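You operate a simulated robot arm through the tools that you are given. There is no shell and no other tool. Be economical: measure what you need, move in short steps, check, and stop when the job is done.

You run a simulated two-armed robot. Do the job below in one go: nothing can be reset, and whatever is moved stays where it is left.

## Task
Pick up the thick red gauge with one hand, pass it to the other hand and put it on the clear middle of the steel worktop.

The check looks at the end state, three seconds after you hand in, the way a careful person would. Anything else that was tipped, shoved, dropped, spilled or broken makes it a failure.

## Robot
Two 7-joint arms with two-finger grippers on one trunk, on a base that drives. Base frame: it is fixed to the floor where the robot stands at the start and does not move with it; the origin is under the middle of the robot, x ahead of it, y to its left, z up. Units: cm, degrees, N and s.
The left shoulder is at the start at [6, 12.3, 94.5], the right one opposite. With the tool pointing down near the work surface each hand reaches from about 36 to 80 cm from the robot's upright axis, wherever it stands, measured 20 degrees to its own side. Places, roughly: clear middle of the steel worktop [-130, -300, 70]. Payload 1.47 kg a hand.
The TCP of each hand is the grasp point between the finger pads, 1.6 cm short of the fingertips. In the tool frame z runs along the fingers and y along their closing line. The gripper opens to 8.7 cm. The gripper's body begins 5.5 cm behind the TCP.
Orientation is that of the tool frame in the base frame, as [roll, pitch, yaw] about the fixed x, y, z axes, in that order (R = Rz(yaw) Ry(pitch) Rx(roll)). With the fingers straight down and closing along the base's y, the tool's x points along the base's -x, its y along +y and its z along -z.

## Interface
- The arms move only by the tool apply_moves. It takes "left_moves", "right_moves" or both (then of equal length, played together; a hand with none holds still); each is a list of rows, each a list of 7 numbers: the turn, a rotation vector about the base's x, y, z in rad, then the shift along the base's x, y, z in cm, then the opening, from 0 (shut) to 1 (fully open). In form: [[wx, wy, wz, tx, ty, tz, grip], ...]. A call has 1 to 12 rows; each row is the pose to reach, as a shift and turn from the pose commanded when the call began. A row lasts 0.2 s, in which the tool goes at most 5 cm and 8.6 degrees; a call with a longer step from one row to the next is refused whole, and so is a gripper value outside its range. A pose out of reach is approached as far as the arm can. The call stops where the force on the tool passes 40 N (or 10 N more than at its start, if that is more) or the arm is blocked; 0.2 s more then pass. The fingers move at their own pace (about 15.3 cm/s each) and stop on an object; they squeeze with about 28 N. The grip force told is the motor's: it shows also when the fingers shut on nothing. Time passes only in rows, and 0.2 s behind the last, so rows that repeat a pose let the fingers close. The reply holds the time, the measured pose of the TCP, the force on the tool along the base axes, the opening and the grip force, in the units named above and with some noise, with the torque about the TCP (base axes, N m) and any sound that the robot's microphone picked up, and new pictures: "views" is both (left out), scene, wrist or none (wrist: the cameras of the hands that moved).
- Cameras (640 x 400 px; columns grow to the right, rows downward): "scene" is now at [8.98, -2.11, 150.27]; the picture's right is [-0.25, -0.97, 0.00], its down [-0.69, 0.18, -0.70] and it looks along [0.68, -0.17, -0.72] (base axes); focal length 265 px, centre (320, 200). "left" rides on the left gripper at [7.3, -1.2, -9] in its tool frame; the picture's right is [0.16, 0.99, 0.00], its down [-0.72, 0.12, -0.68] and it looks along [-0.67, 0.11, 0.73] (tool axes); focal length 247 px, centre (320, 200). "right" rides on the right gripper at [7.3, 1.2, -9] in its tool frame; the picture's right is [-0.16, 0.99, 0.00], its down [-0.72, -0.12, -0.68] and it looks along [-0.67, -0.11, 0.73] (tool axes); focal length 247 px, centre (320, 200). There is no depth. A picture from a camera that has moved, and an enlarged one, comes with that camera's place and axes in the base frame and with its lens.
- lift_body(by): slides the trunk up (or, below 0, down) by that many cm; the arms and the scene camera ride with it, the base frame stays. It gives what a move gives, with no picture.
- roll_base(legs): drives the robot by 1 to 6 legs, each [ahead, left, turn to the left] in cm, cm and degrees, along the robot's own axes; the way and the turn of a leg run together, so that a leg with both is an arc; at most 150 cm and 180 degrees a leg. The arms and the cameras ride along, it lands a little off, and it stops where it bumps. It gives what a move gives, and a new picture of the scene camera.
- pan_tilt(pan, tilt): turns the head with the scene camera to pan (to the left, within 120 degrees either way) and tilt (down, from -29 to 69), counted from straight ahead of the robot. It gives what a move gives, and a new picture of the scene camera.
- close_up(camera, box): a new picture of the part [left, top, right, bottom] of that camera's present view, enlarged. It takes no simulated time.
- job_done(): hands the job in; it is judged then, once.

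Work in short steps. Places have to be worked out from the pictures, the camera data and where the tool is seen: move nearer, look again, correct. Check each grasp and each placing, and mend what went wrong. You have 120 turns and 260 pictures in all, those below and enlarged ones among them. Open the grippers and draw the arms clear of the work before you hand the job in, unless the task says otherwise; then end with one line.

The tools are called after "Call:" by a JSON object that holds its "api" and its "payload". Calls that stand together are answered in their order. apply_moves: Moves the arms, as the interface text tells. Its arguments: {"type":"object","properties":{"left_moves":{"type":"array"},"right_moves":{"type":"array"},"views":{"type":"string","enum":["both","scene","wrist","none"]}},"required":[]} The other tools are called the same way: lift_body (by) slides the trunk up or down; roll_base (legs) drives the base; pan_tilt (pan, tilt) turns the head that bears the scene camera; close_up (camera, box) takes an enlarged picture of a part of a camera's view; job_done () hands the job in.

At the start:

```text
time: 0.0
left_tool_pos: [57.01, 17.86, 112.52]
left_tcp_rot: [179.9, -0.1, 180.0]
left_ft_force: [0.0, 0.0, -0.2]
left_ft_torque: [0.02, 0.02, 0.0]
left_opening: 8.71
left_grasp_force: 0.1
right_tool_pos: [47.96, -32.07, 107.18]
right_tcp_rot: [180.0, 0.0, 180.0]
right_ft_force: [0.2, -0.4, 0.4]
right_ft_torque: [-0.03, -0.04, 0.01]
right_opening: 8.71
right_grasp_force: 0.1
trunk travel left (down, up): [-10.0, 13.0]
robot x, y, heading: [0.12, 0.15, -0.3]
head pan, tilt: [-14.3, 45.7]
```

scene: 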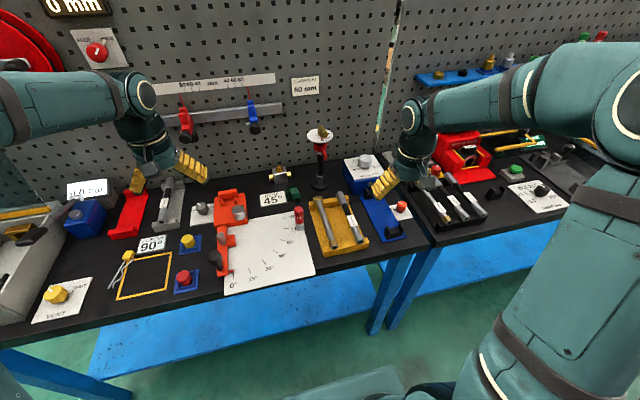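
right: 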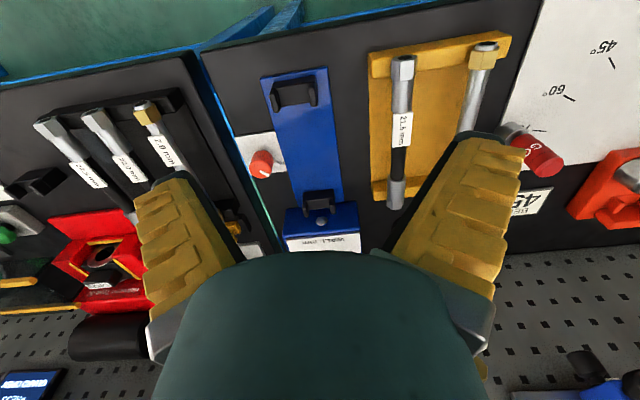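
left: 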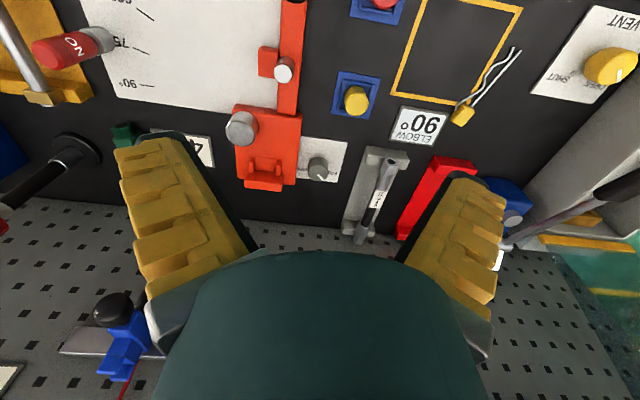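

I see a red/silver cylinder labelled "GO"/"NO" near the white protractor plate; I'll look closer at it and at other red items before deciding.

Call:
{"api": "close_up", "payload": {"camera": "scene", "box": [180, 160, 420, 310]}}

Call:
{"api": "close_up", "payload": {"camera": "right", "box": [360, 20, 640, 220]}}

Call:
{"api": "close_up", "payload": {"camera": "scene", "box": [400, 100, 640, 250]}}

Call:
{"api": "close_up", "payload": {"camera": "left", "box": [0, 0, 280, 200]}}

```text
2.67 times, centred on (300, 235) of scene
camera zoom: at [8.98, -2.11, 150.27], right [-0.25, -0.97, 0.0], down [-0.69, 0.18, -0.7], along [0.68, -0.17, -0.72], focal length 707 px, centre (373, 107)
```

zoom: 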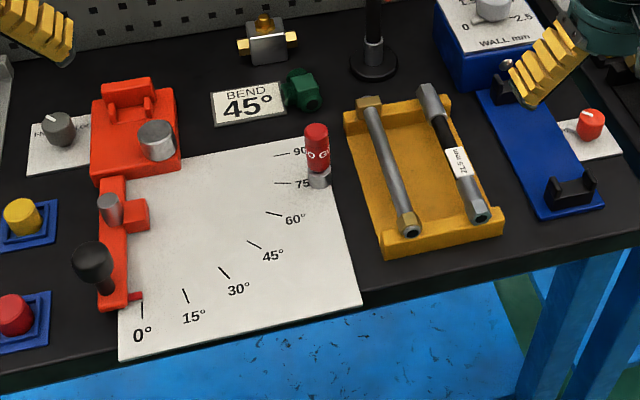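

```text
2.00 times, centred on (500, 120) of right
camera zoom: at [40.7, -30.77, 116.01], right [0.16, 0.99, 0.0], down [0.72, -0.12, 0.68], along [0.67, -0.11, -0.73], focal length 494 px, centre (-40, 360)
```

zoom: 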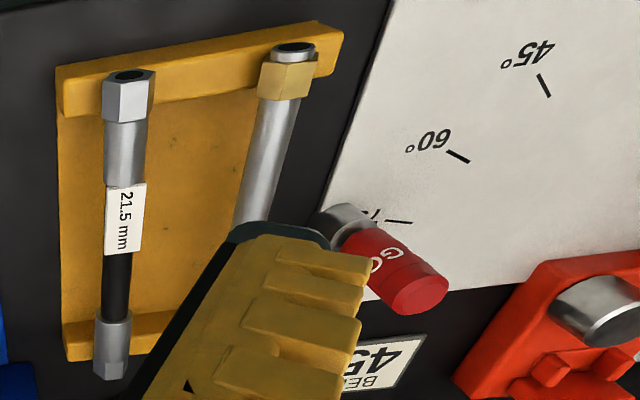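

```text
2.67 times, centred on (520, 175) of scene
camera zoom: at [8.98, -2.11, 150.27], right [-0.25, -0.97, 0.0], down [-0.69, 0.18, -0.7], along [0.68, -0.17, -0.72], focal length 707 px, centre (-213, 267)
```

zoom: 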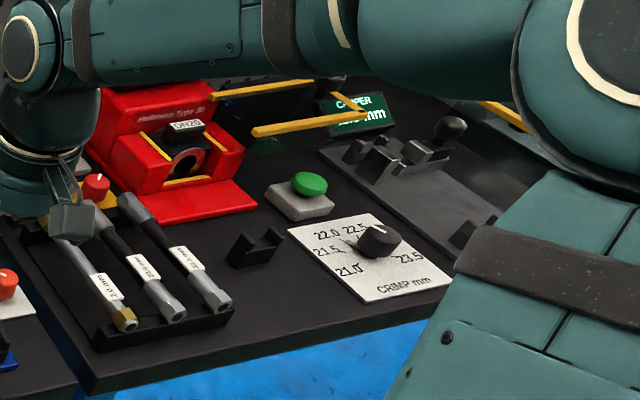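

```text
2.00 times, centred on (140, 100) of left
camera zoom: at [49.74, 16.7, 121.5], right [-0.16, 0.99, 0.0], down [0.72, 0.12, 0.68], along [0.67, 0.11, -0.73], focal length 494 px, centre (680, 400)
```

zoom: 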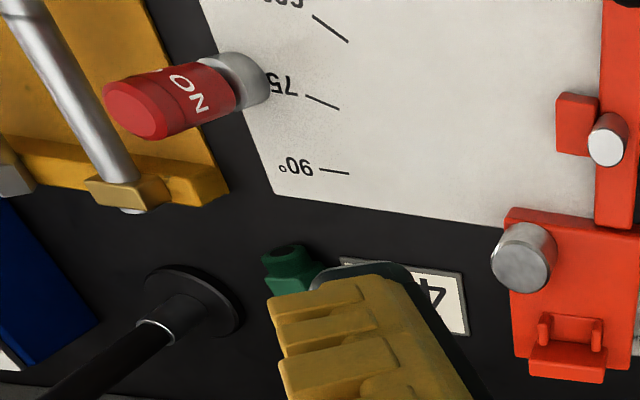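

The "NO GO" gauge stands upright on the protractor's corner. Before deciding, I look around for other gauges and the steel worktop.

Call:
{"api": "pan_tilt", "payload": {"pan": -110, "tilt": 25}}

Call:
{"api": "pan_tilt", "payload": {"pan": -60, "tilt": 30}}

Call:
{"api": "pan_tilt", "payload": {"pan": 60, "tilt": 30}}

Call:
{"api": "pan_tilt", "payload": {"pan": 115, "tilt": 25}}

Call:
{"api": "pan_tilt", "payload": {"pan": 0, "tilt": 45}}

```text
time: 1.7
left_tool_pos: [57.03, 17.97, 112.58]
left_tcp_rot: [-179.9, -0.1, -179.9]
left_ft_force: [0.1, -0.2, -0.2]
left_ft_torque: [-0.02, -0.01, 0.03]
left_opening: 8.7
left_grasp_force: 0.1
right_tool_pos: [47.94, -32.04, 107.09]
right_tcp_rot: [180.0, 0.0, -179.9]
right_ft_force: [0.5, 0.4, -0.9]
right_ft_torque: [0.01, 0.0, -0.01]
right_opening: 8.7
right_grasp_force: 0.2
trunk travel left (down, up): [-10.0, 13.0]
robot x, y, heading: [0.11, -0.12, 0.1]
head pan, tilt: [-110.0, 25.0]
camera scene: at [-2.0, -8.77, 153.42], right [-0.94, 0.34, 0.0], down [0.14, 0.4, -0.91], along [-0.31, -0.85, -0.42], focal length 265 px, centre (320, 200)
```

scene: 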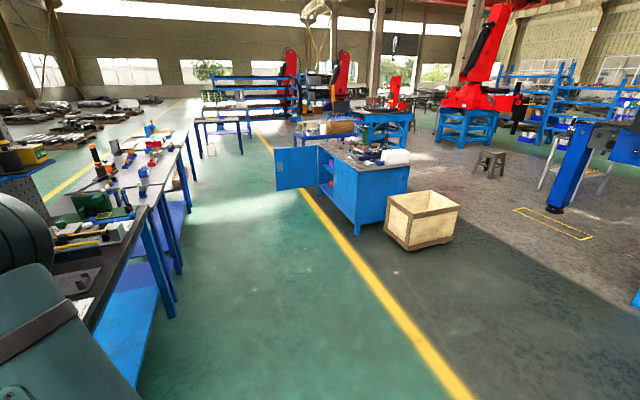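

```text
time: 2.9
left_tool_pos: [56.94, 17.86, 112.55]
left_tcp_rot: [179.9, 0.1, 180.0]
left_ft_force: [0.4, -0.4, -0.7]
left_ft_torque: [0.0, 0.01, 0.05]
left_opening: 8.7
left_grasp_force: 0.2
right_tool_pos: [47.92, -31.92, 106.96]
right_tcp_rot: [179.9, 0.0, 180.0]
right_ft_force: [0.2, -0.6, -0.5]
right_ft_torque: [0.0, 0.03, 0.0]
right_opening: 8.69
right_grasp_force: 0.1
trunk travel left (down, up): [-10.0, 13.0]
robot x, y, heading: [0.13, -0.03, 0.0]
head pan, tilt: [-60.0, 30.0]
camera scene: at [5.67, -7.95, 152.63], right [-0.87, -0.5, 0.0], down [-0.25, 0.43, -0.87], along [0.43, -0.75, -0.5], focal length 265 px, centre (320, 200)
```

scene: 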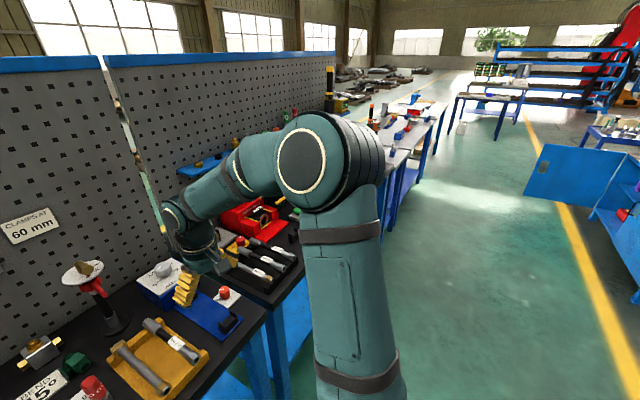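

```text
time: 4.9
left_tool_pos: [57.09, 17.96, 112.53]
left_tcp_rot: [180.0, 0.0, 180.0]
left_ft_force: [-0.7, 0.0, 0.4]
left_ft_torque: [0.0, 0.01, -0.02]
left_opening: 8.69
left_grasp_force: 0.0
right_tool_pos: [47.99, -32.0, 106.99]
right_tcp_rot: [179.9, 0.1, -179.9]
right_ft_force: [-0.1, -0.1, -0.3]
right_ft_torque: [-0.01, 0.01, 0.02]
right_opening: 8.67
right_grasp_force: 0.1
trunk travel left (down, up): [-10.0, 13.0]
robot x, y, heading: [0.12, -0.0, 0.0]
head pan, tilt: [60.0, 30.0]
camera scene: at [5.68, 7.72, 152.63], right [0.87, -0.5, 0.0], down [-0.25, -0.43, -0.87], along [0.43, 0.75, -0.5], focal length 265 px, centre (320, 200)
```

scene: 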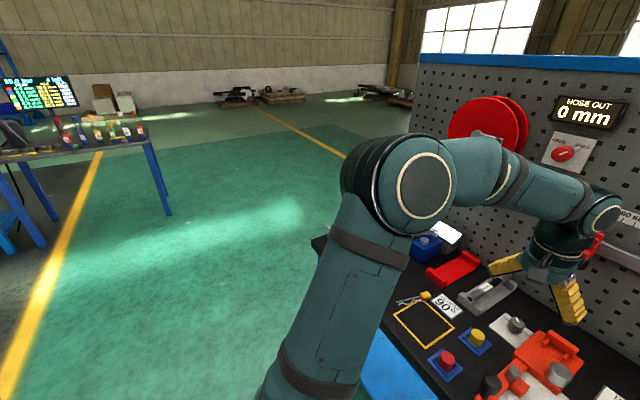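

```text
time: 6.1
left_tool_pos: [56.9, 17.99, 112.55]
left_tcp_rot: [179.9, 0.0, 179.9]
left_ft_force: [-0.2, 0.1, 0.5]
left_ft_torque: [-0.03, 0.0, 0.01]
left_opening: 8.7
left_grasp_force: 0.0
right_tool_pos: [48.07, -32.02, 107.0]
right_tcp_rot: [180.0, 0.0, -180.0]
right_ft_force: [0.0, 0.3, -0.9]
right_ft_torque: [-0.02, 0.01, 0.03]
right_opening: 8.69
right_grasp_force: 0.1
trunk travel left (down, up): [-10.0, 13.0]
robot x, y, heading: [0.07, -0.02, -0.2]
head pan, tilt: [115.0, 25.0]
camera scene: at [-2.74, 8.24, 153.42], right [0.91, 0.42, 0.0], down [0.18, -0.38, -0.91], along [-0.38, 0.82, -0.42], focal length 265 px, centre (320, 200)
```

scene: 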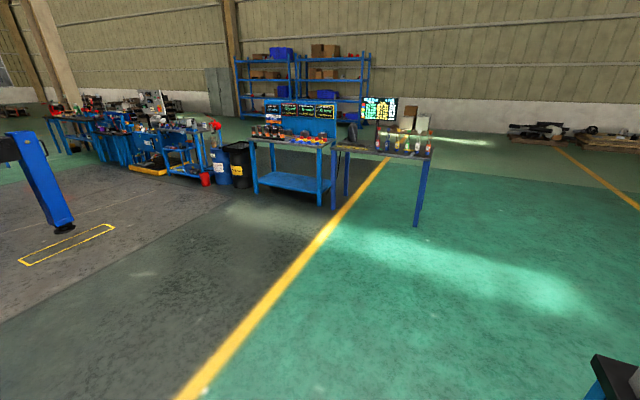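

```text
time: 8.1
left_tool_pos: [56.97, 17.88, 112.51]
left_tcp_rot: [180.0, -0.1, -180.0]
left_ft_force: [0.0, 0.0, -0.4]
left_ft_torque: [0.01, 0.0, 0.04]
left_opening: 8.71
left_grasp_force: 0.1
right_tool_pos: [47.93, -32.0, 107.03]
right_tcp_rot: [-179.9, 0.1, 179.9]
right_ft_force: [-0.6, -0.2, -0.3]
right_ft_torque: [-0.02, 0.0, 0.0]
right_opening: 8.71
right_grasp_force: 0.1
trunk travel left (down, up): [-10.0, 13.0]
robot x, y, heading: [0.18, -0.04, -0.3]
head pan, tilt: [0.0, 45.0]
camera scene: at [9.28, -0.11, 150.37], right [0.0, -1.0, 0.0], down [-0.71, 0.0, -0.71], along [0.71, 0.0, -0.71], focal length 265 px, centre (320, 200)
```

scene: 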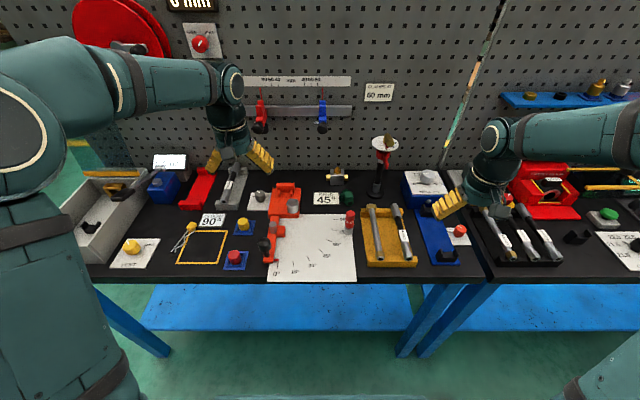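

The gauge stands at about [60, -8.5], from z≈86 to ≈95, and the steel worktop is the blue cabinet behind me. Plan: the right hand takes the top of the gauge from above, and the left hand takes its lower part from the side with its camera up. First I bring the right hand over it, turned +90° (closing along x).

Call:
{"api": "apply_moves", "payload": {"right_moves": [[0, 0, 0.14, 0.8, 1.8, 0, 0.7], [0, 0, 0.28, 1.7, 3.6, 0, 0.7], [0, 0, 0.42, 2.5, 5.4, 0, 0.7], [0, 0, 0.56, 3.4, 7.2, 0, 0.7], [0, 0, 0.7, 4.2, 9, 0, 0.7], [0, 0, 0.84, 5, 10.8, 0, 0.7], [0, 0, 0.98, 5.9, 12.6, 0, 0.7], [0, 0, 1.12, 6.7, 14.4, 0, 0.7], [0, 0, 1.26, 7.6, 16.2, 0, 0.7], [0, 0, 1.4, 8.4, 18, 0, 0.7], [0, 0, 1.5, 9.2, 19.5, 0, 0.7], [0, 0, 1.5708, 10, 21, 0, 0.7]]}}

```text
time: 10.7
left_tool_pos: [57.09, 18.03, 112.5]
left_tcp_rot: [179.9, -0.1, -180.0]
left_ft_force: [0.4, -0.5, 0.1]
left_ft_torque: [0.01, 0.01, 0.02]
left_opening: 8.69
left_grasp_force: 0.0
right_tool_pos: [57.9, -10.96, 107.0]
right_tcp_rot: [-180.0, -0.1, -89.9]
right_ft_force: [-0.3, -0.3, -0.1]
right_ft_torque: [-0.04, 0.01, 0.01]
right_opening: 6.54
right_grasp_force: 3.3
trunk travel left (down, up): [-10.0, 13.0]
robot x, y, heading: [-0.14, 0.27, -0.2]
head pan, tilt: [0.0, 45.0]
camera scene: at [9.31, -0.06, 150.36], right [0.0, -1.0, 0.0], down [-0.71, 0.0, -0.71], along [0.71, 0.0, -0.71], focal length 265 px, centre (320, 200)
camera right: at [56.79, -18.16, 115.97], right [-0.99, 0.16, 0.0], down [0.11, 0.72, 0.68], along [0.11, 0.67, -0.73], focal length 247 px, centre (320, 200)
```

scene: 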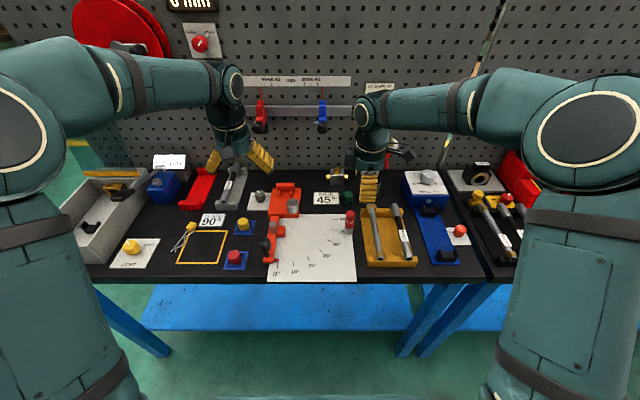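
right: 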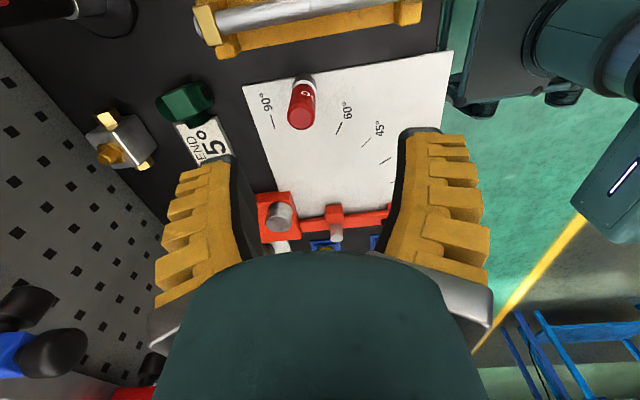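

The gauge computes to about [60.1, -8.6] with its top near z 94.5. I centre over it and come down to z 99 to check.

Call:
{"api": "apply_moves", "payload": {"right_moves": [[0, 0, 0, 2.2, 2.4, 0, 0.7], [0, 0, 0, 2.2, 2.4, -4, 0.7], [0, 0, 0, 2.2, 2.4, -8, 0.7], [0, 0, 0, 2.2, 2.4, -8, 0.7]]}}

Call:
{"api": "close_up", "payload": {"camera": "scene", "box": [290, 150, 410, 250]}}

```text
time: 11.7
left_tool_pos: [57.0, 17.95, 112.63]
left_tcp_rot: [179.9, 0.1, 180.0]
left_ft_force: [0.1, -0.4, 0.6]
left_ft_torque: [0.02, -0.06, 0.03]
left_opening: 8.7
left_grasp_force: 0.1
right_tool_pos: [60.08, -8.76, 99.23]
right_tcp_rot: [-180.0, 0.0, -90.0]
right_ft_force: [0.7, -0.2, -0.3]
right_ft_torque: [-0.01, -0.06, -0.02]
right_opening: 6.54
right_grasp_force: 3.4
trunk travel left (down, up): [-10.0, 13.0]
robot x, y, heading: [0.04, -0.06, 0.1]
head pan, tilt: [0.0, 45.0]
camera scene: at [9.22, -0.13, 150.37], right [0.0, -1.0, 0.0], down [-0.71, 0.0, -0.71], along [0.71, 0.0, -0.71], focal length 265 px, centre (320, 200)
camera right: at [58.89, -16.04, 108.19], right [-0.99, 0.16, 0.0], down [0.12, 0.72, 0.68], along [0.11, 0.67, -0.73], focal length 247 px, centre (320, 200)
```

scene: 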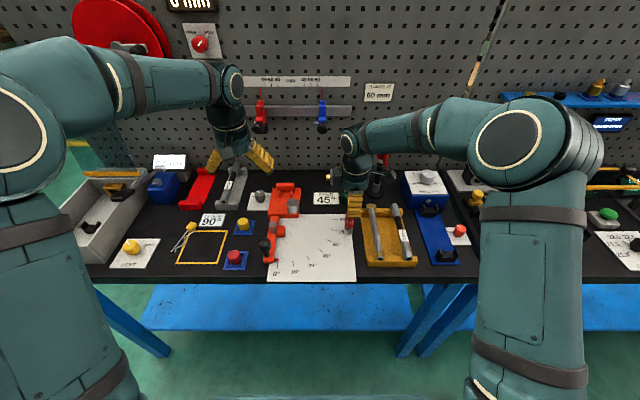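
right: 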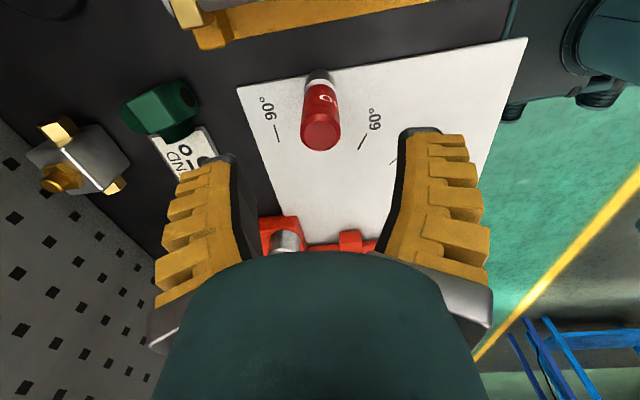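

```text
4.00 times, centred on (350, 200) of scene
camera zoom: at [9.22, -0.13, 150.37], right [0.0, -1.0, 0.0], down [-0.71, 0.0, -0.71], along [0.71, 0.0, -0.71], focal length 1060 px, centre (200, 200)
```

zoom: 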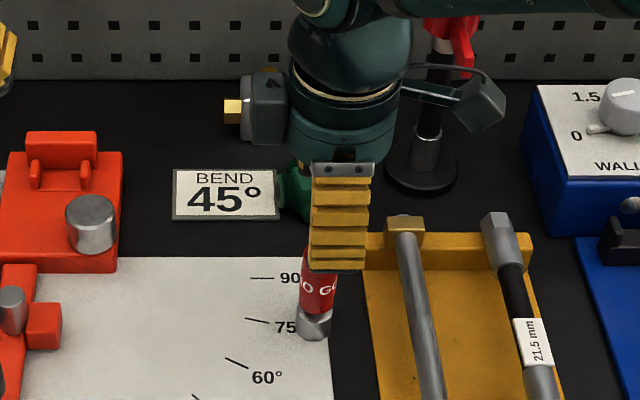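

Position agrees well (gauge ≈ [60.1, -8.5]). I lower to TCP z 93.1 so only the upper ~2.5 cm is gripped, then close.

Call:
{"api": "apply_moves", "payload": {"right_moves": [[0, 0, 0, 0, 0.25, -2, 0.7], [0, 0, 0, 0, 0.25, -4, 0.7], [0, 0, 0, 0, 0.25, -5.9, 0.7], [0, 0, 0, 0, 0.25, -5.9, 0.7]]}}

Call:
{"api": "close_up", "payload": {"camera": "scene", "box": [310, 180, 390, 240]}}

```text
time: 12.7
left_tool_pos: [56.97, 17.86, 112.63]
left_tcp_rot: [180.0, 0.0, 180.0]
left_ft_force: [0.7, 0.0, 0.1]
left_ft_torque: [0.03, -0.02, 0.0]
left_opening: 8.7
left_grasp_force: 0.1
right_tool_pos: [60.2, -8.33, 93.37]
right_tcp_rot: [-179.9, 0.0, -90.0]
right_ft_force: [0.0, 0.1, 0.7]
right_ft_torque: [0.02, 0.04, -0.04]
right_opening: 6.55
right_grasp_force: 3.6
trunk travel left (down, up): [-10.0, 13.0]
robot x, y, heading: [-0.17, -0.49, 0.2]
head pan, tilt: [0.0, 45.0]
camera scene: at [9.26, -0.12, 150.37], right [0.0, -1.0, 0.0], down [-0.71, 0.0, -0.71], along [0.71, 0.0, -0.71], focal length 265 px, centre (320, 200)
camera right: at [59.02, -15.57, 102.33], right [-0.99, 0.16, 0.0], down [0.12, 0.72, 0.68], along [0.11, 0.67, -0.73], focal length 247 px, centre (320, 200)
```

scene: 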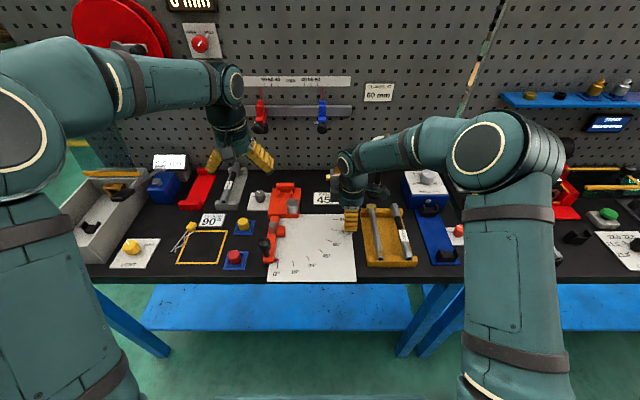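
right: 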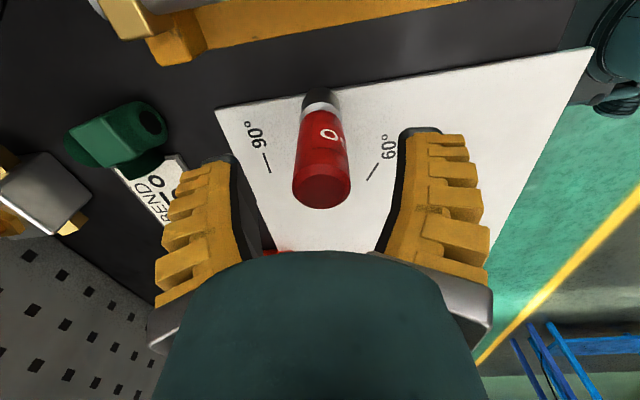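

```text
6.67 times, centred on (350, 210) of scene
camera zoom: at [9.26, -0.12, 150.37], right [0.0, -1.0, 0.0], down [-0.71, 0.0, -0.71], along [0.71, 0.0, -0.71], focal length 1767 px, centre (120, 133)
```

zoom: 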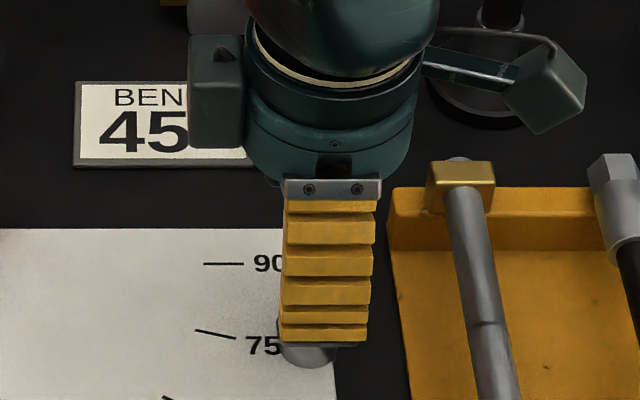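

The gauge sits centred between the pads in x and within about 0.5 cm in y. I close gently and hold.

Call:
{"api": "apply_moves", "payload": {"right_moves": [[0, 0, 0, 0, -0.25, 0, 0.45], [0, 0, 0, 0, -0.25, 0, 0.3], [0, 0, 0, 0, -0.25, 0, 0.0], [0, 0, 0, 0, -0.25, 0, 0.0], [0, 0, 0, 0, -0.25, 0, 0.0]], "views": "wrist"}}

```text
time: 13.9
left_tool_pos: [56.99, 17.94, 112.52]
left_tcp_rot: [-180.0, 0.0, -179.9]
left_ft_force: [0.6, -0.3, -0.3]
left_ft_torque: [0.0, -0.03, -0.02]
left_opening: 8.7
left_grasp_force: 0.1
right_tool_pos: [60.18, -8.51, 93.27]
right_tcp_rot: [-179.9, 0.0, -89.9]
right_ft_force: [-0.7, -2.0, 8.0]
right_ft_torque: [-0.3, -0.09, 0.0]
right_opening: 1.87
right_grasp_force: 28.1
trunk travel left (down, up): [-10.0, 13.0]
robot x, y, heading: [0.25, 0.32, 0.2]
head pan, tilt: [0.0, 45.0]
camera right: at [59.01, -15.84, 102.32], right [-0.99, 0.16, 0.0], down [0.12, 0.72, 0.68], along [0.11, 0.67, -0.73], focal length 247 px, centre (320, 200)
```

right: 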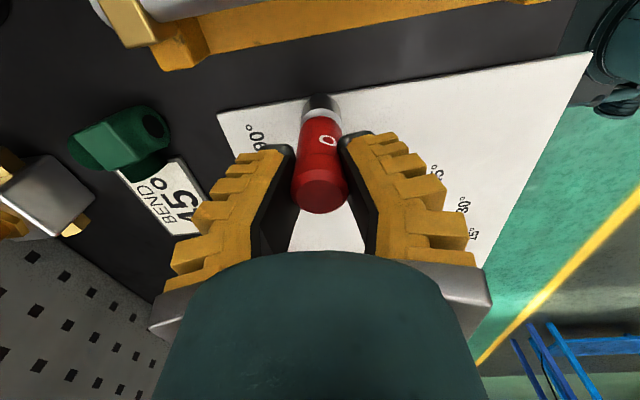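

The grip reads 1.87 cm with 28 N and 8 N pushing up on the hand. I lift slightly, by 1.5 cm, and check that the gauge comes along straight.

Call:
{"api": "apply_moves", "payload": {"right_moves": [[0, 0, 0, 0, 0, 0.7, 0.0], [0, 0, 0, 0, 0, 1.5, 0.0], [0, 0, 0, 0, 0, 1.5, 0.0]]}}

Call:
{"api": "close_up", "payload": {"camera": "scene", "box": [310, 180, 390, 240]}}

Call:
{"api": "close_up", "payload": {"camera": "right", "box": [220, 60, 420, 260]}}

```text
time: 14.7
left_tool_pos: [57.01, 17.99, 112.39]
left_tcp_rot: [-179.9, 0.0, -179.9]
left_ft_force: [-0.4, -1.2, 0.2]
left_ft_torque: [-0.01, 0.0, 0.02]
left_opening: 8.7
left_grasp_force: 0.1
right_tool_pos: [60.11, -8.54, 94.66]
right_tcp_rot: [-180.0, -0.2, -90.0]
right_ft_force: [1.2, -0.3, -2.3]
right_ft_torque: [0.02, 0.01, 0.01]
right_opening: 1.4
right_grasp_force: 28.1
trunk travel left (down, up): [-10.0, 13.0]
robot x, y, heading: [-0.19, -0.14, 0.2]
head pan, tilt: [0.0, 45.0]
camera scene: at [9.31, -0.11, 150.36], right [0.0, -1.0, 0.0], down [-0.71, 0.0, -0.71], along [0.71, 0.0, -0.71], focal length 265 px, centre (320, 200)
camera right: at [58.91, -15.77, 103.64], right [-0.99, 0.16, 0.0], down [0.12, 0.72, 0.68], along [0.11, 0.67, -0.73], focal length 247 px, centre (320, 200)
```

scene: 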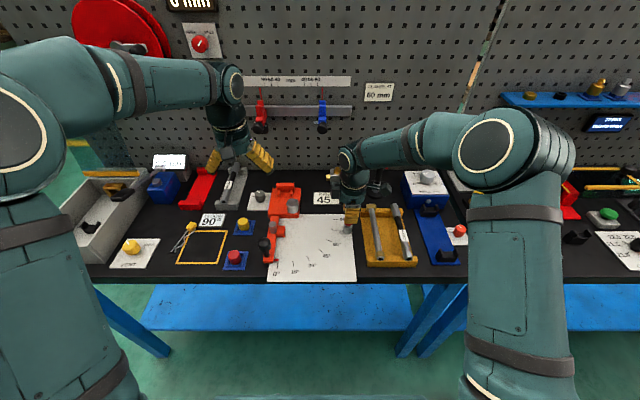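
right: 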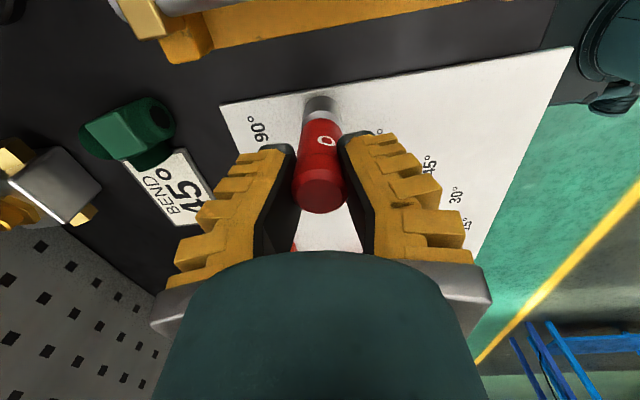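

```text
6.67 times, centred on (350, 210) of scene
camera zoom: at [9.31, -0.11, 150.36], right [0.0, -1.0, 0.0], down [-0.71, 0.0, -0.71], along [0.71, 0.0, -0.71], focal length 1767 px, centre (120, 133)
```

zoom: 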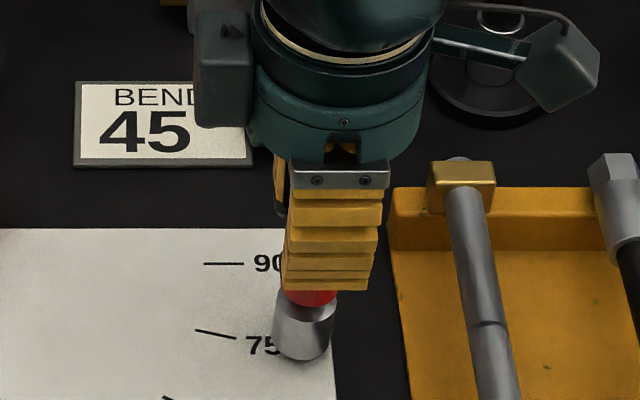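

```text
2.00 times, centred on (320, 160) of right
camera zoom: at [58.91, -15.77, 103.64], right [-0.99, 0.16, 0.0], down [0.12, 0.72, 0.68], along [0.11, 0.67, -0.73], focal length 494 px, centre (320, 280)
```

zoom: 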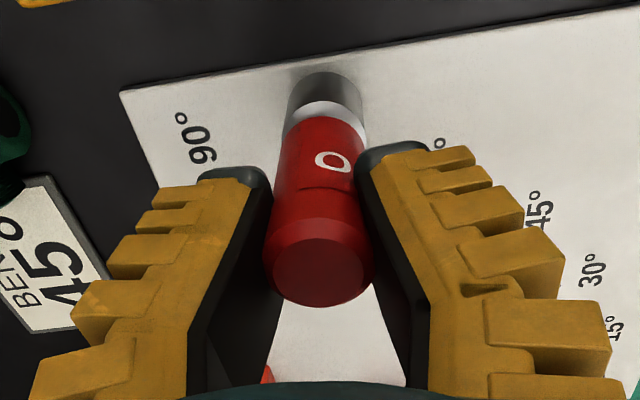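

The gauge came up, but the opening fell to 1.4 cm. I hold a moment to see if it is slipping.

Call:
{"api": "apply_moves", "payload": {"right_moves": [[0, 0, 0, 0, 0, 0, 0.0], [0, 0, 0, 0, 0, 0, 0.0], [0, 0, 0, 0, 0, 0, 0.0], [0, 0, 0, 0, 0, 0, 0.0]], "views": "none"}}

Call:
{"api": "close_up", "payload": {"camera": "left", "box": [0, 0, 200, 140]}}

Call:
{"api": "close_up", "payload": {"camera": "scene", "box": [325, 195, 375, 240]}}

```text
time: 15.7
left_tool_pos: [57.01, 17.89, 112.53]
left_tcp_rot: [180.0, 0.0, -179.9]
left_ft_force: [0.0, 0.2, 0.5]
left_ft_torque: [0.02, 0.01, -0.01]
left_opening: 8.7
left_grasp_force: 0.0
right_tool_pos: [60.05, -8.54, 94.59]
right_tcp_rot: [179.9, 0.0, -90.0]
right_ft_force: [0.1, 0.8, -1.1]
right_ft_torque: [0.01, -0.01, 0.01]
right_opening: 1.36
right_grasp_force: 28.2
trunk travel left (down, up): [-10.0, 13.0]
robot x, y, heading: [-0.07, 0.12, 0.1]
head pan, tilt: [0.0, 45.0]
```

```text
2.86 times, centred on (100, 70) of left
camera zoom: at [49.76, 16.7, 121.5], right [-0.16, 0.99, 0.0], down [0.72, 0.12, 0.68], along [0.67, 0.11, -0.73], focal length 706 px, centre (949, 571)
```

zoom: 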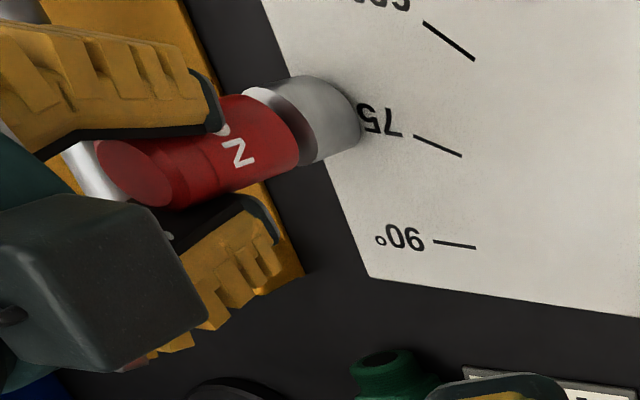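

```text
8.89 times, centred on (350, 218) of scene
camera zoom: at [9.3, -0.11, 150.37], right [0.0, -1.0, 0.0], down [-0.71, 0.0, -0.71], along [0.71, 0.0, -0.71], focal length 2356 px, centre (53, 44)
```

zoom: 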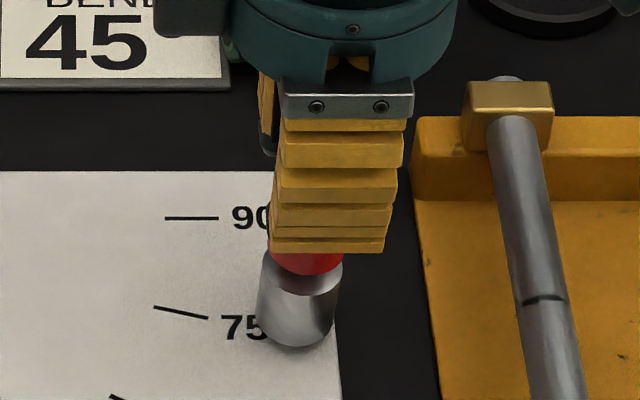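

The pictures are ambiguous about whether the gauge has left the plate. I raise 2.5 cm more, slowly, to tell.

Call:
{"api": "apply_moves", "payload": {"right_moves": [[0, 0, 0, 0, 0, 0.8, 0.0], [0, 0, 0, 0, 0, 1.6, 0.0], [0, 0, 0, 0, 0, 2.5, 0.0]], "views": "wrist"}}

Call:
{"api": "close_up", "payload": {"camera": "left", "box": [0, 0, 200, 140]}}

Call:
{"api": "close_up", "payload": {"camera": "scene", "box": [325, 195, 375, 240]}}

```text
time: 16.5
left_tool_pos: [57.05, 17.88, 112.51]
left_tcp_rot: [-180.0, 0.0, -180.0]
left_ft_force: [0.4, 0.2, 0.6]
left_ft_torque: [0.01, 0.01, 0.0]
left_opening: 8.71
left_grasp_force: 0.1
right_tool_pos: [60.21, -8.53, 97.1]
right_tcp_rot: [180.0, 0.0, -90.1]
right_ft_force: [-0.3, -0.6, -1.5]
right_ft_torque: [0.02, 0.01, 0.0]
right_opening: 1.39
right_grasp_force: 28.1
trunk travel left (down, up): [-10.0, 13.0]
robot x, y, heading: [0.04, -0.21, -0.1]
head pan, tilt: [0.0, 45.0]
camera right: at [58.99, -15.77, 106.08], right [-0.99, 0.16, 0.0], down [0.12, 0.72, 0.68], along [0.11, 0.67, -0.73], focal length 247 px, centre (320, 200)
```

right: 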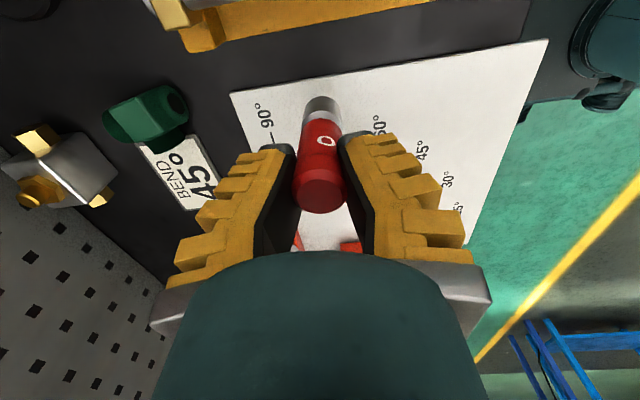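

```text
2.86 times, centred on (100, 70) of left
camera zoom: at [49.74, 16.7, 121.5], right [-0.16, 0.99, 0.0], down [0.72, 0.12, 0.68], along [0.67, 0.11, -0.73], focal length 706 px, centre (949, 571)
```

zoom: 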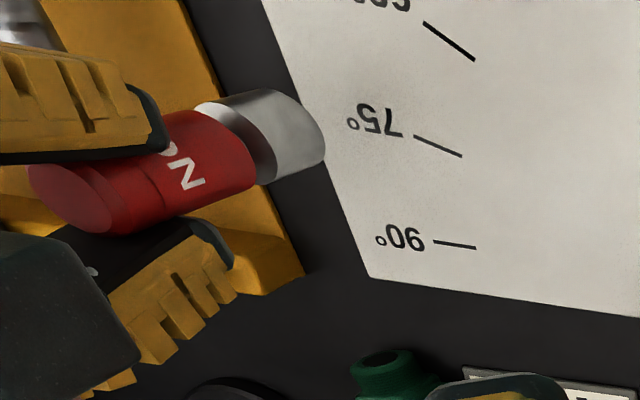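

```text
8.89 times, centred on (350, 218) of scene
camera zoom: at [9.28, -0.11, 150.37], right [0.0, -1.0, 0.0], down [-0.71, 0.0, -0.71], along [0.71, 0.0, -0.71], focal length 2356 px, centre (53, 44)
```

zoom: 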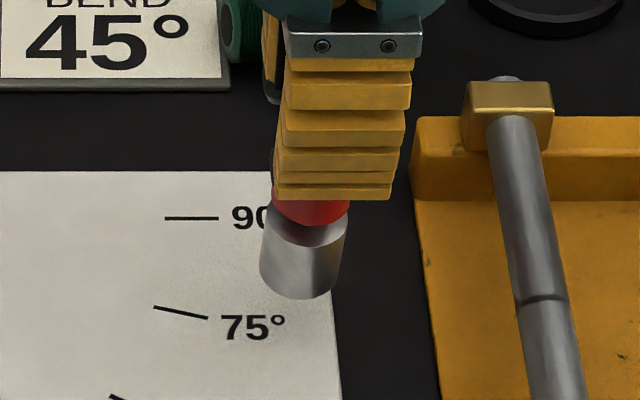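

The gauge is lifted and held firmly, vertical, with about 6.5 cm protruding below the fingertips. Before planning the hand-over, I look closely at the shape of the grippers (the camera and a box on the wrist).

Call:
{"api": "close_up", "payload": {"camera": "scene", "box": [320, 120, 420, 230]}}

Call:
{"api": "close_up", "payload": {"camera": "scene", "box": [180, 60, 300, 190]}}

```text
3.64 times, centred on (370, 175) of scene
camera zoom: at [9.28, -0.11, 150.37], right [0.0, -1.0, 0.0], down [-0.71, 0.0, -0.71], along [0.71, 0.0, -0.71], focal length 964 px, centre (138, 291)
```

zoom: 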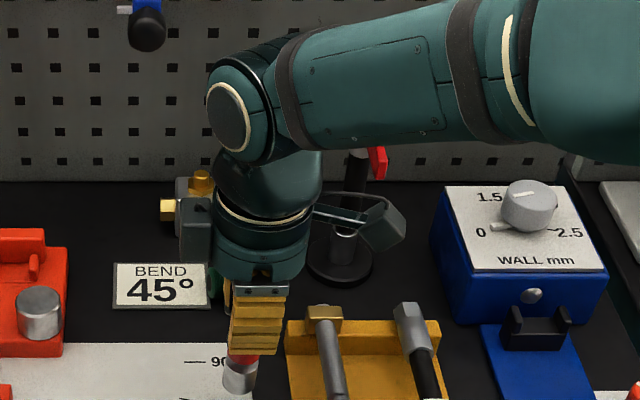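

```text
3.08 times, centred on (240, 125) of scene
camera zoom: at [9.28, -0.11, 150.37], right [0.0, -1.0, 0.0], down [-0.71, 0.0, -0.71], along [0.71, 0.0, -0.71], focal length 816 px, centre (566, 431)
```

zoom: 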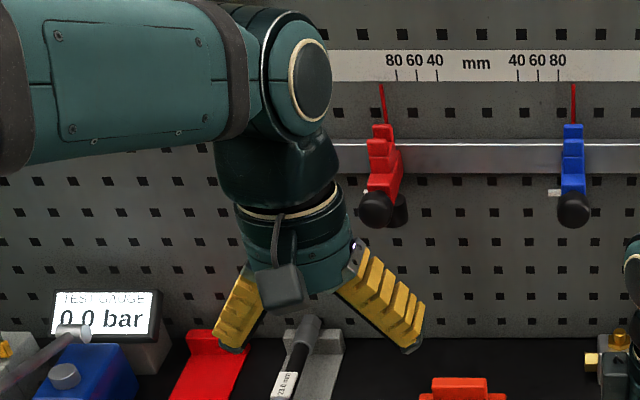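

The hands are bulky, so a side grasp would collide with the other hand or the worktop. I'll hand over end-to-end along y: the right hand turns to point left with the silver end out, and the left hand comes to face it. First I move both to the free space above and in front of the bench.

Call:
{"api": "apply_moves", "payload": {"right_moves": [[0, 0, 0, -2.5, 0.4, 2.8, 0], [0.1428, 0, 0, -5.3, 1, 5.6, 0], [0.2856, 0, 0, -8, 1.5, 8.4, 0], [0.4284, 0, 0, -11, 2, 11, 0], [0.5712, 0, 0, -14, 2.5, 13, 0], [0.714, 0, 0, -14, 2.5, 13, 0], [0.8568, 0, 0, -14, 2.5, 13, 0], [0.9996, 0, 0, -14, 2.5, 13, 0], [1.1424, 0, 0, -14, 2.5, 13, 0], [1.2852, 0, 0, -14, 2.5, 13, 0], [1.428, 0, 0, -14, 2.5, 13, 0], [1.5708, 0, 0, -14, 2.5, 13, 0]], "left_moves": [[0, 0, 0.131, -1, 1, 0, 1], [0, 0, 0.262, -2, 2, 0, 1], [0, 0, 0.393, -3, 3, 0, 1], [0, 0, 0.524, -4, 4, 0, 1], [0, 0, 0.655, -5, 5, 0, 1], [0, 0, 0.785, -6, 6, 0, 1], [0, 0, 0.916, -7, 7, 0, 1], [0, 0, 1.047, -8, 8, 0, 1], [0, 0, 1.178, -9, 8.5, 0, 1], [0, 0, 1.309, -10, 9, 0, 1], [0, 0, 1.44, -10.5, 9, 0, 1], [0, 0, 1.5708, -11, 9, 0, 1]]}}

```text
time: 19.1
left_tool_pos: [46.16, 26.79, 112.6]
left_tcp_rot: [179.9, -0.1, -89.9]
left_ft_force: [0.5, -0.1, -0.1]
left_ft_torque: [0.0, 0.04, 0.01]
left_opening: 8.68
left_grasp_force: 0.0
right_tool_pos: [46.25, -6.17, 110.13]
right_tcp_rot: [-7.9, 89.8, 82.1]
right_ft_force: [-0.8, -0.2, -1.3]
right_ft_torque: [-0.06, -0.01, -0.02]
right_opening: 1.36
right_grasp_force: 28.2
trunk travel left (down, up): [-10.0, 13.0]
robot x, y, heading: [0.31, 0.06, -0.0]
head pan, tilt: [0.0, 45.0]
camera scene: at [9.32, -0.17, 150.36], right [0.0, -1.0, 0.0], down [-0.71, 0.0, -0.71], along [0.71, 0.0, -0.71], focal length 265 px, centre (320, 200)
camera right: at [45.03, -15.07, 102.86], right [-0.99, 0.0, 0.16], down [0.12, -0.68, 0.72], along [0.11, 0.73, 0.67], focal length 247 px, centre (320, 200)
camera left: at [47.33, 19.46, 121.58], right [-0.99, -0.16, 0.0], down [-0.12, 0.72, 0.68], along [-0.11, 0.67, -0.73], focal length 247 px, centre (320, 200)
```

scene: 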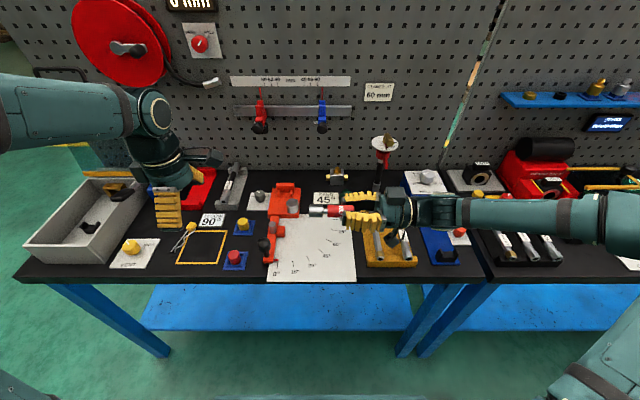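
right: 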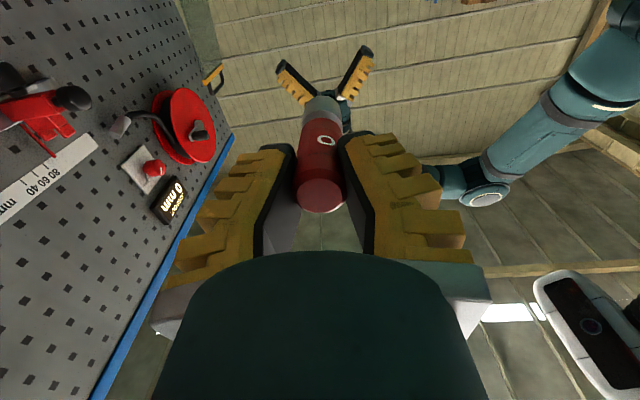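
left: 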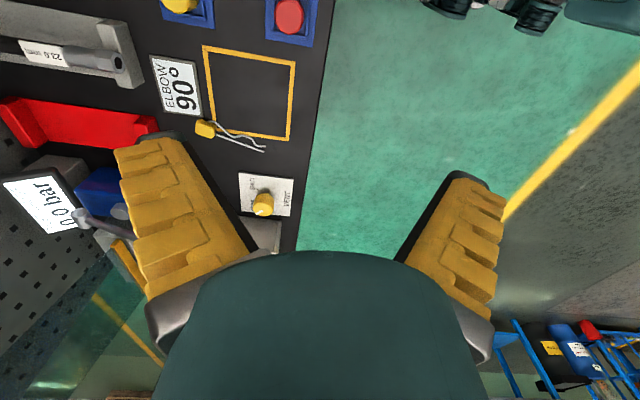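

Both hands are well placed. I turn the left hand to point at -y, and zoom in on the gauge to measure its axis and free end.

Call:
{"api": "apply_moves", "payload": {"left_moves": [[-0.1428, 0, 0, 0, 0, 0, 0.8], [-0.2856, 0, 0, 0, 0, 0, 0.8], [-0.4284, 0, 0, 0, 0, 0, 0.8], [-0.5712, 0, 0, 0, 0, 0, 0.8], [-0.714, 0, 0, 0, 0, 0, 0.8], [-0.8568, 0, 0, 0, 0, 0, 0.8], [-0.9996, 0, 0, 0, 0, 0, 0.8], [-1.1424, 0, 0, 0, 0, 0, 0.8], [-1.2852, 0, 0, 0, 0, 0, 0.8], [-1.428, 0, 0, 0, 0, -1, 0.8], [-1.5708, 0, 0, 0, 0, -2, 0.8], [-1.5708, 0, 0, 0, 0, -2, 0.8]]}}

Call:
{"api": "close_up", "payload": {"camera": "scene", "box": [190, 160, 410, 270]}}

Call:
{"api": "close_up", "payload": {"camera": "left", "box": [220, 0, 420, 200]}}

```text
time: 21.7
left_tool_pos: [45.96, 26.94, 110.39]
left_tcp_rot: [11.5, -90.0, 78.5]
left_ft_force: [-0.3, 0.9, 0.3]
left_ft_torque: [-0.01, -0.01, 0.01]
left_opening: 7.29
left_grasp_force: 1.9
right_tool_pos: [46.22, -6.22, 110.17]
right_tcp_rot: [165.5, 90.0, -104.6]
right_ft_force: [0.0, -0.9, -2.0]
right_ft_torque: [-0.08, 0.01, -0.02]
right_opening: 1.34
right_grasp_force: 28.1
trunk travel left (down, up): [-10.0, 13.0]
robot x, y, heading: [-0.29, 0.02, -0.0]
head pan, tilt: [0.0, 45.0]
camera scene: at [9.27, -0.14, 150.37], right [0.0, -1.0, 0.0], down [-0.71, 0.0, -0.71], along [0.71, 0.0, -0.71], focal length 265 px, centre (320, 200)
camera left: at [47.21, 35.85, 117.71], right [-0.99, 0.0, 0.16], down [-0.12, 0.68, -0.72], along [-0.11, -0.73, -0.67], focal length 247 px, centre (320, 200)
```

scene: 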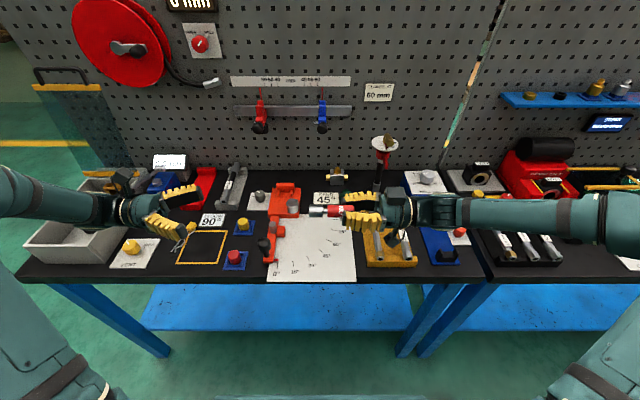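
left: 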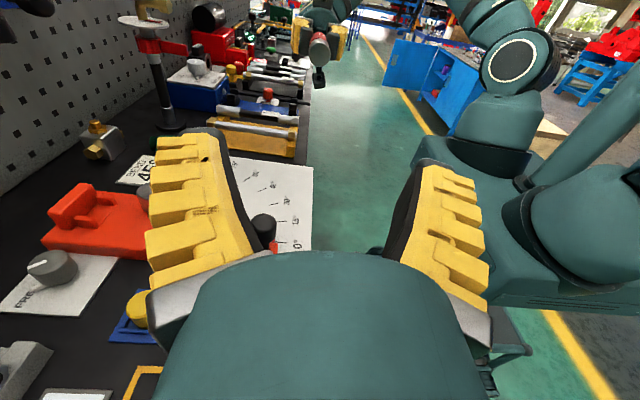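

```text
2.91 times, centred on (300, 215) of scene
camera zoom: at [9.27, -0.14, 150.37], right [0.0, -1.0, 0.0], down [-0.71, 0.0, -0.71], along [0.71, 0.0, -0.71], focal length 771 px, centre (378, 156)
```

zoom: 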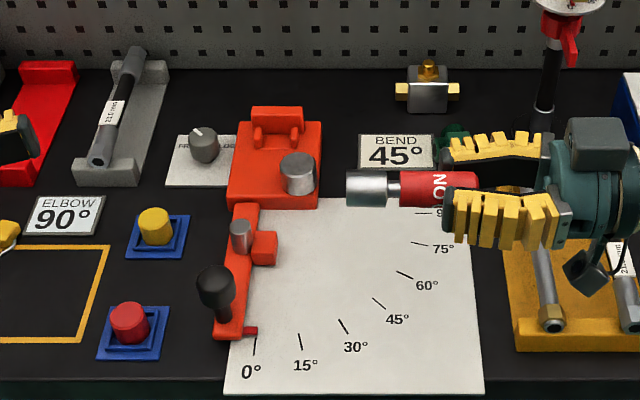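

```text
2.00 times, centred on (320, 100) of left
camera zoom: at [47.21, 35.85, 117.71], right [-0.99, 0.0, 0.16], down [-0.12, 0.68, -0.72], along [-0.11, -0.73, -0.67], focal length 494 px, centre (320, 400)
```

zoom: 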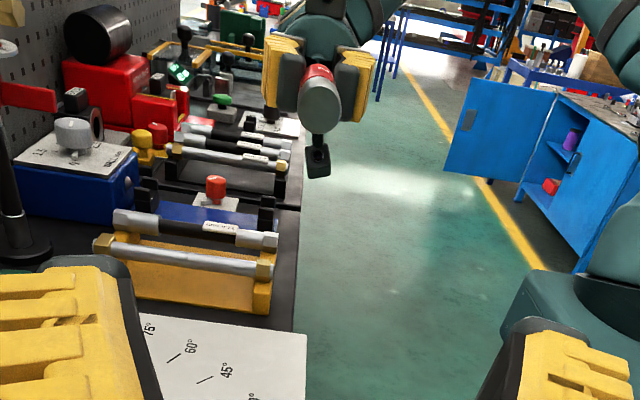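

The silver end is at about [46.1, 2.1, 110.4] with the axis along y. I advance the left hand to y≈8 and check alignment.

Call:
{"api": "apply_moves", "payload": {"left_moves": [[0, 0, 0, 0.1, -4.5, 0.15, 0.7], [0, 0, 0, 0.1, -9, 0.15, 0.7], [0, 0, 0, 0.1, -13.5, 0.15, 0.7], [0, 0, 0, 0.1, -17, 0.15, 0.7], [0, 0, 0, 0.1, -19, 0.15, 0.7], [0, 0, 0, 0.1, -19, 0.15, 0.7]], "views": "wrist"}}

Call:
{"api": "close_up", "payload": {"camera": "scene", "box": [240, 160, 400, 260]}}

Call:
{"api": "close_up", "payload": {"camera": "right", "box": [220, 20, 420, 220]}}

```text
time: 23.1
left_tool_pos: [45.86, 7.81, 110.56]
left_tcp_rot: [127.0, -89.9, -37.0]
left_ft_force: [-0.2, 0.2, 0.5]
left_ft_torque: [0.0, 0.0, 0.02]
left_opening: 6.53
left_grasp_force: 3.4
right_tool_pos: [46.23, -6.14, 110.1]
right_tcp_rot: [8.2, 90.0, 98.1]
right_ft_force: [0.0, -0.3, -1.6]
right_ft_torque: [-0.08, 0.0, 0.0]
right_opening: 1.32
right_grasp_force: 27.9
trunk travel left (down, up): [-10.0, 13.0]
robot x, y, heading: [-0.15, 0.03, -0.2]
head pan, tilt: [0.0, 45.0]
camera left: at [47.08, 16.65, 117.86], right [-0.99, 0.0, 0.16], down [-0.12, 0.68, -0.72], along [-0.11, -0.73, -0.67], focal length 247 px, centre (320, 200)
```

left: 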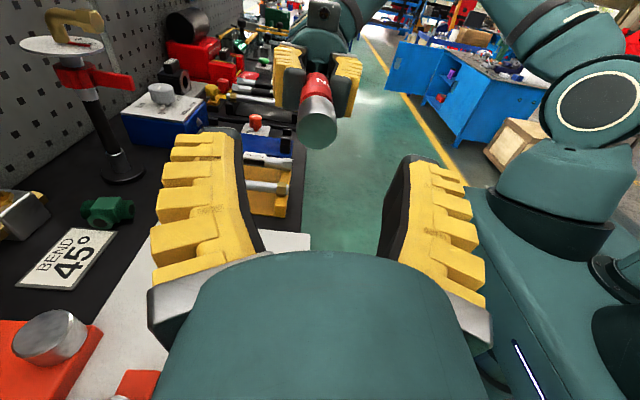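

```text
4.00 times, centred on (320, 210) of scene
camera zoom: at [9.28, -0.09, 150.37], right [0.0, -1.0, 0.0], down [-0.71, 0.0, -0.71], along [0.71, 0.0, -0.71], focal length 1060 px, centre (320, 160)
```

zoom: 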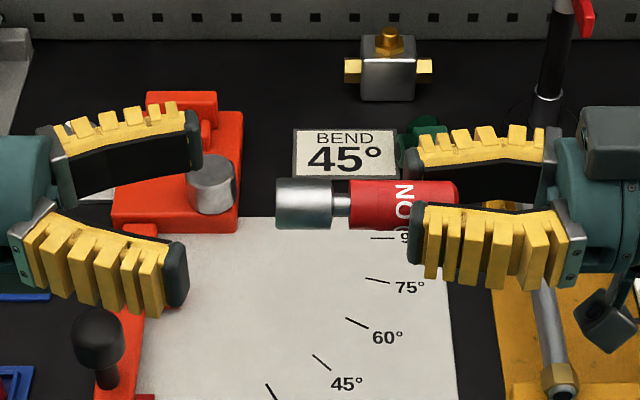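

```text
2.00 times, centred on (320, 120) of right
camera zoom: at [45.01, -15.03, 102.89], right [-0.99, 0.0, 0.16], down [0.12, -0.68, 0.72], along [0.11, 0.73, 0.67], focal length 494 px, centre (320, 360)
```

zoom: 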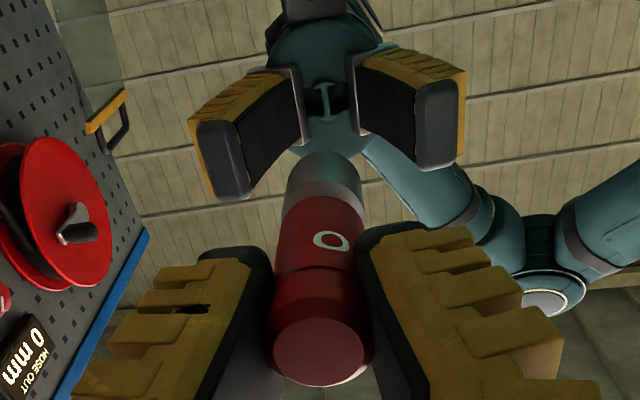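

Alignment is good. I advance the left hand to y≈0.4, so its pads enclose the silver end, then check before closing.

Call:
{"api": "apply_moves", "payload": {"left_moves": [[0, 0, 0, 0.2, -2.5, 0, 0.7], [0, 0, 0, 0.2, -5, 0, 0.6], [0, 0, 0, 0.2, -7.4, 0, 0.5], [0, 0, 0, 0.2, -7.4, 0, 0.5]], "views": "wrist"}}

Call:
{"api": "close_up", "payload": {"camera": "scene", "box": [260, 170, 380, 250]}}

```text
time: 24.1
left_tool_pos: [46.33, 0.67, 110.57]
left_tcp_rot: [108.2, -89.9, -18.2]
left_ft_force: [-0.5, 0.5, 0.2]
left_ft_torque: [0.0, -0.01, -0.03]
left_opening: 4.92
left_grasp_force: 4.4
right_tool_pos: [46.21, -6.12, 110.02]
right_tcp_rot: [-177.7, 90.0, -87.5]
right_ft_force: [0.0, 0.2, -1.9]
right_ft_torque: [-0.07, -0.01, -0.02]
right_opening: 1.32
right_grasp_force: 27.4
trunk travel left (down, up): [-10.0, 13.0]
robot x, y, heading: [-0.02, 0.31, 0.0]
head pan, tilt: [0.0, 45.0]
camera left: at [47.45, 9.46, 117.95], right [-0.99, 0.0, 0.16], down [-0.12, 0.68, -0.72], along [-0.11, -0.73, -0.67], focal length 247 px, centre (320, 200)
```

left: 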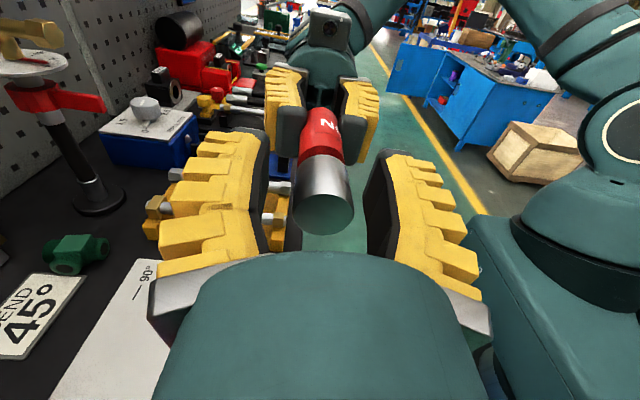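

```text
5.00 times, centred on (320, 210) of scene
camera zoom: at [9.28, -0.08, 150.37], right [0.0, -1.0, 0.0], down [-0.71, 0.0, -0.71], along [0.71, 0.0, -0.71], focal length 1325 px, centre (320, 150)
```

zoom: 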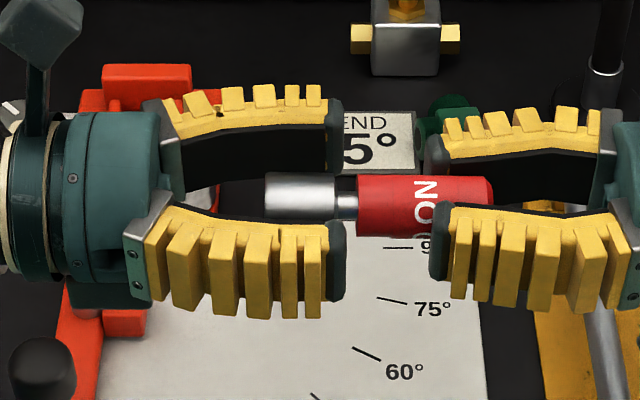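

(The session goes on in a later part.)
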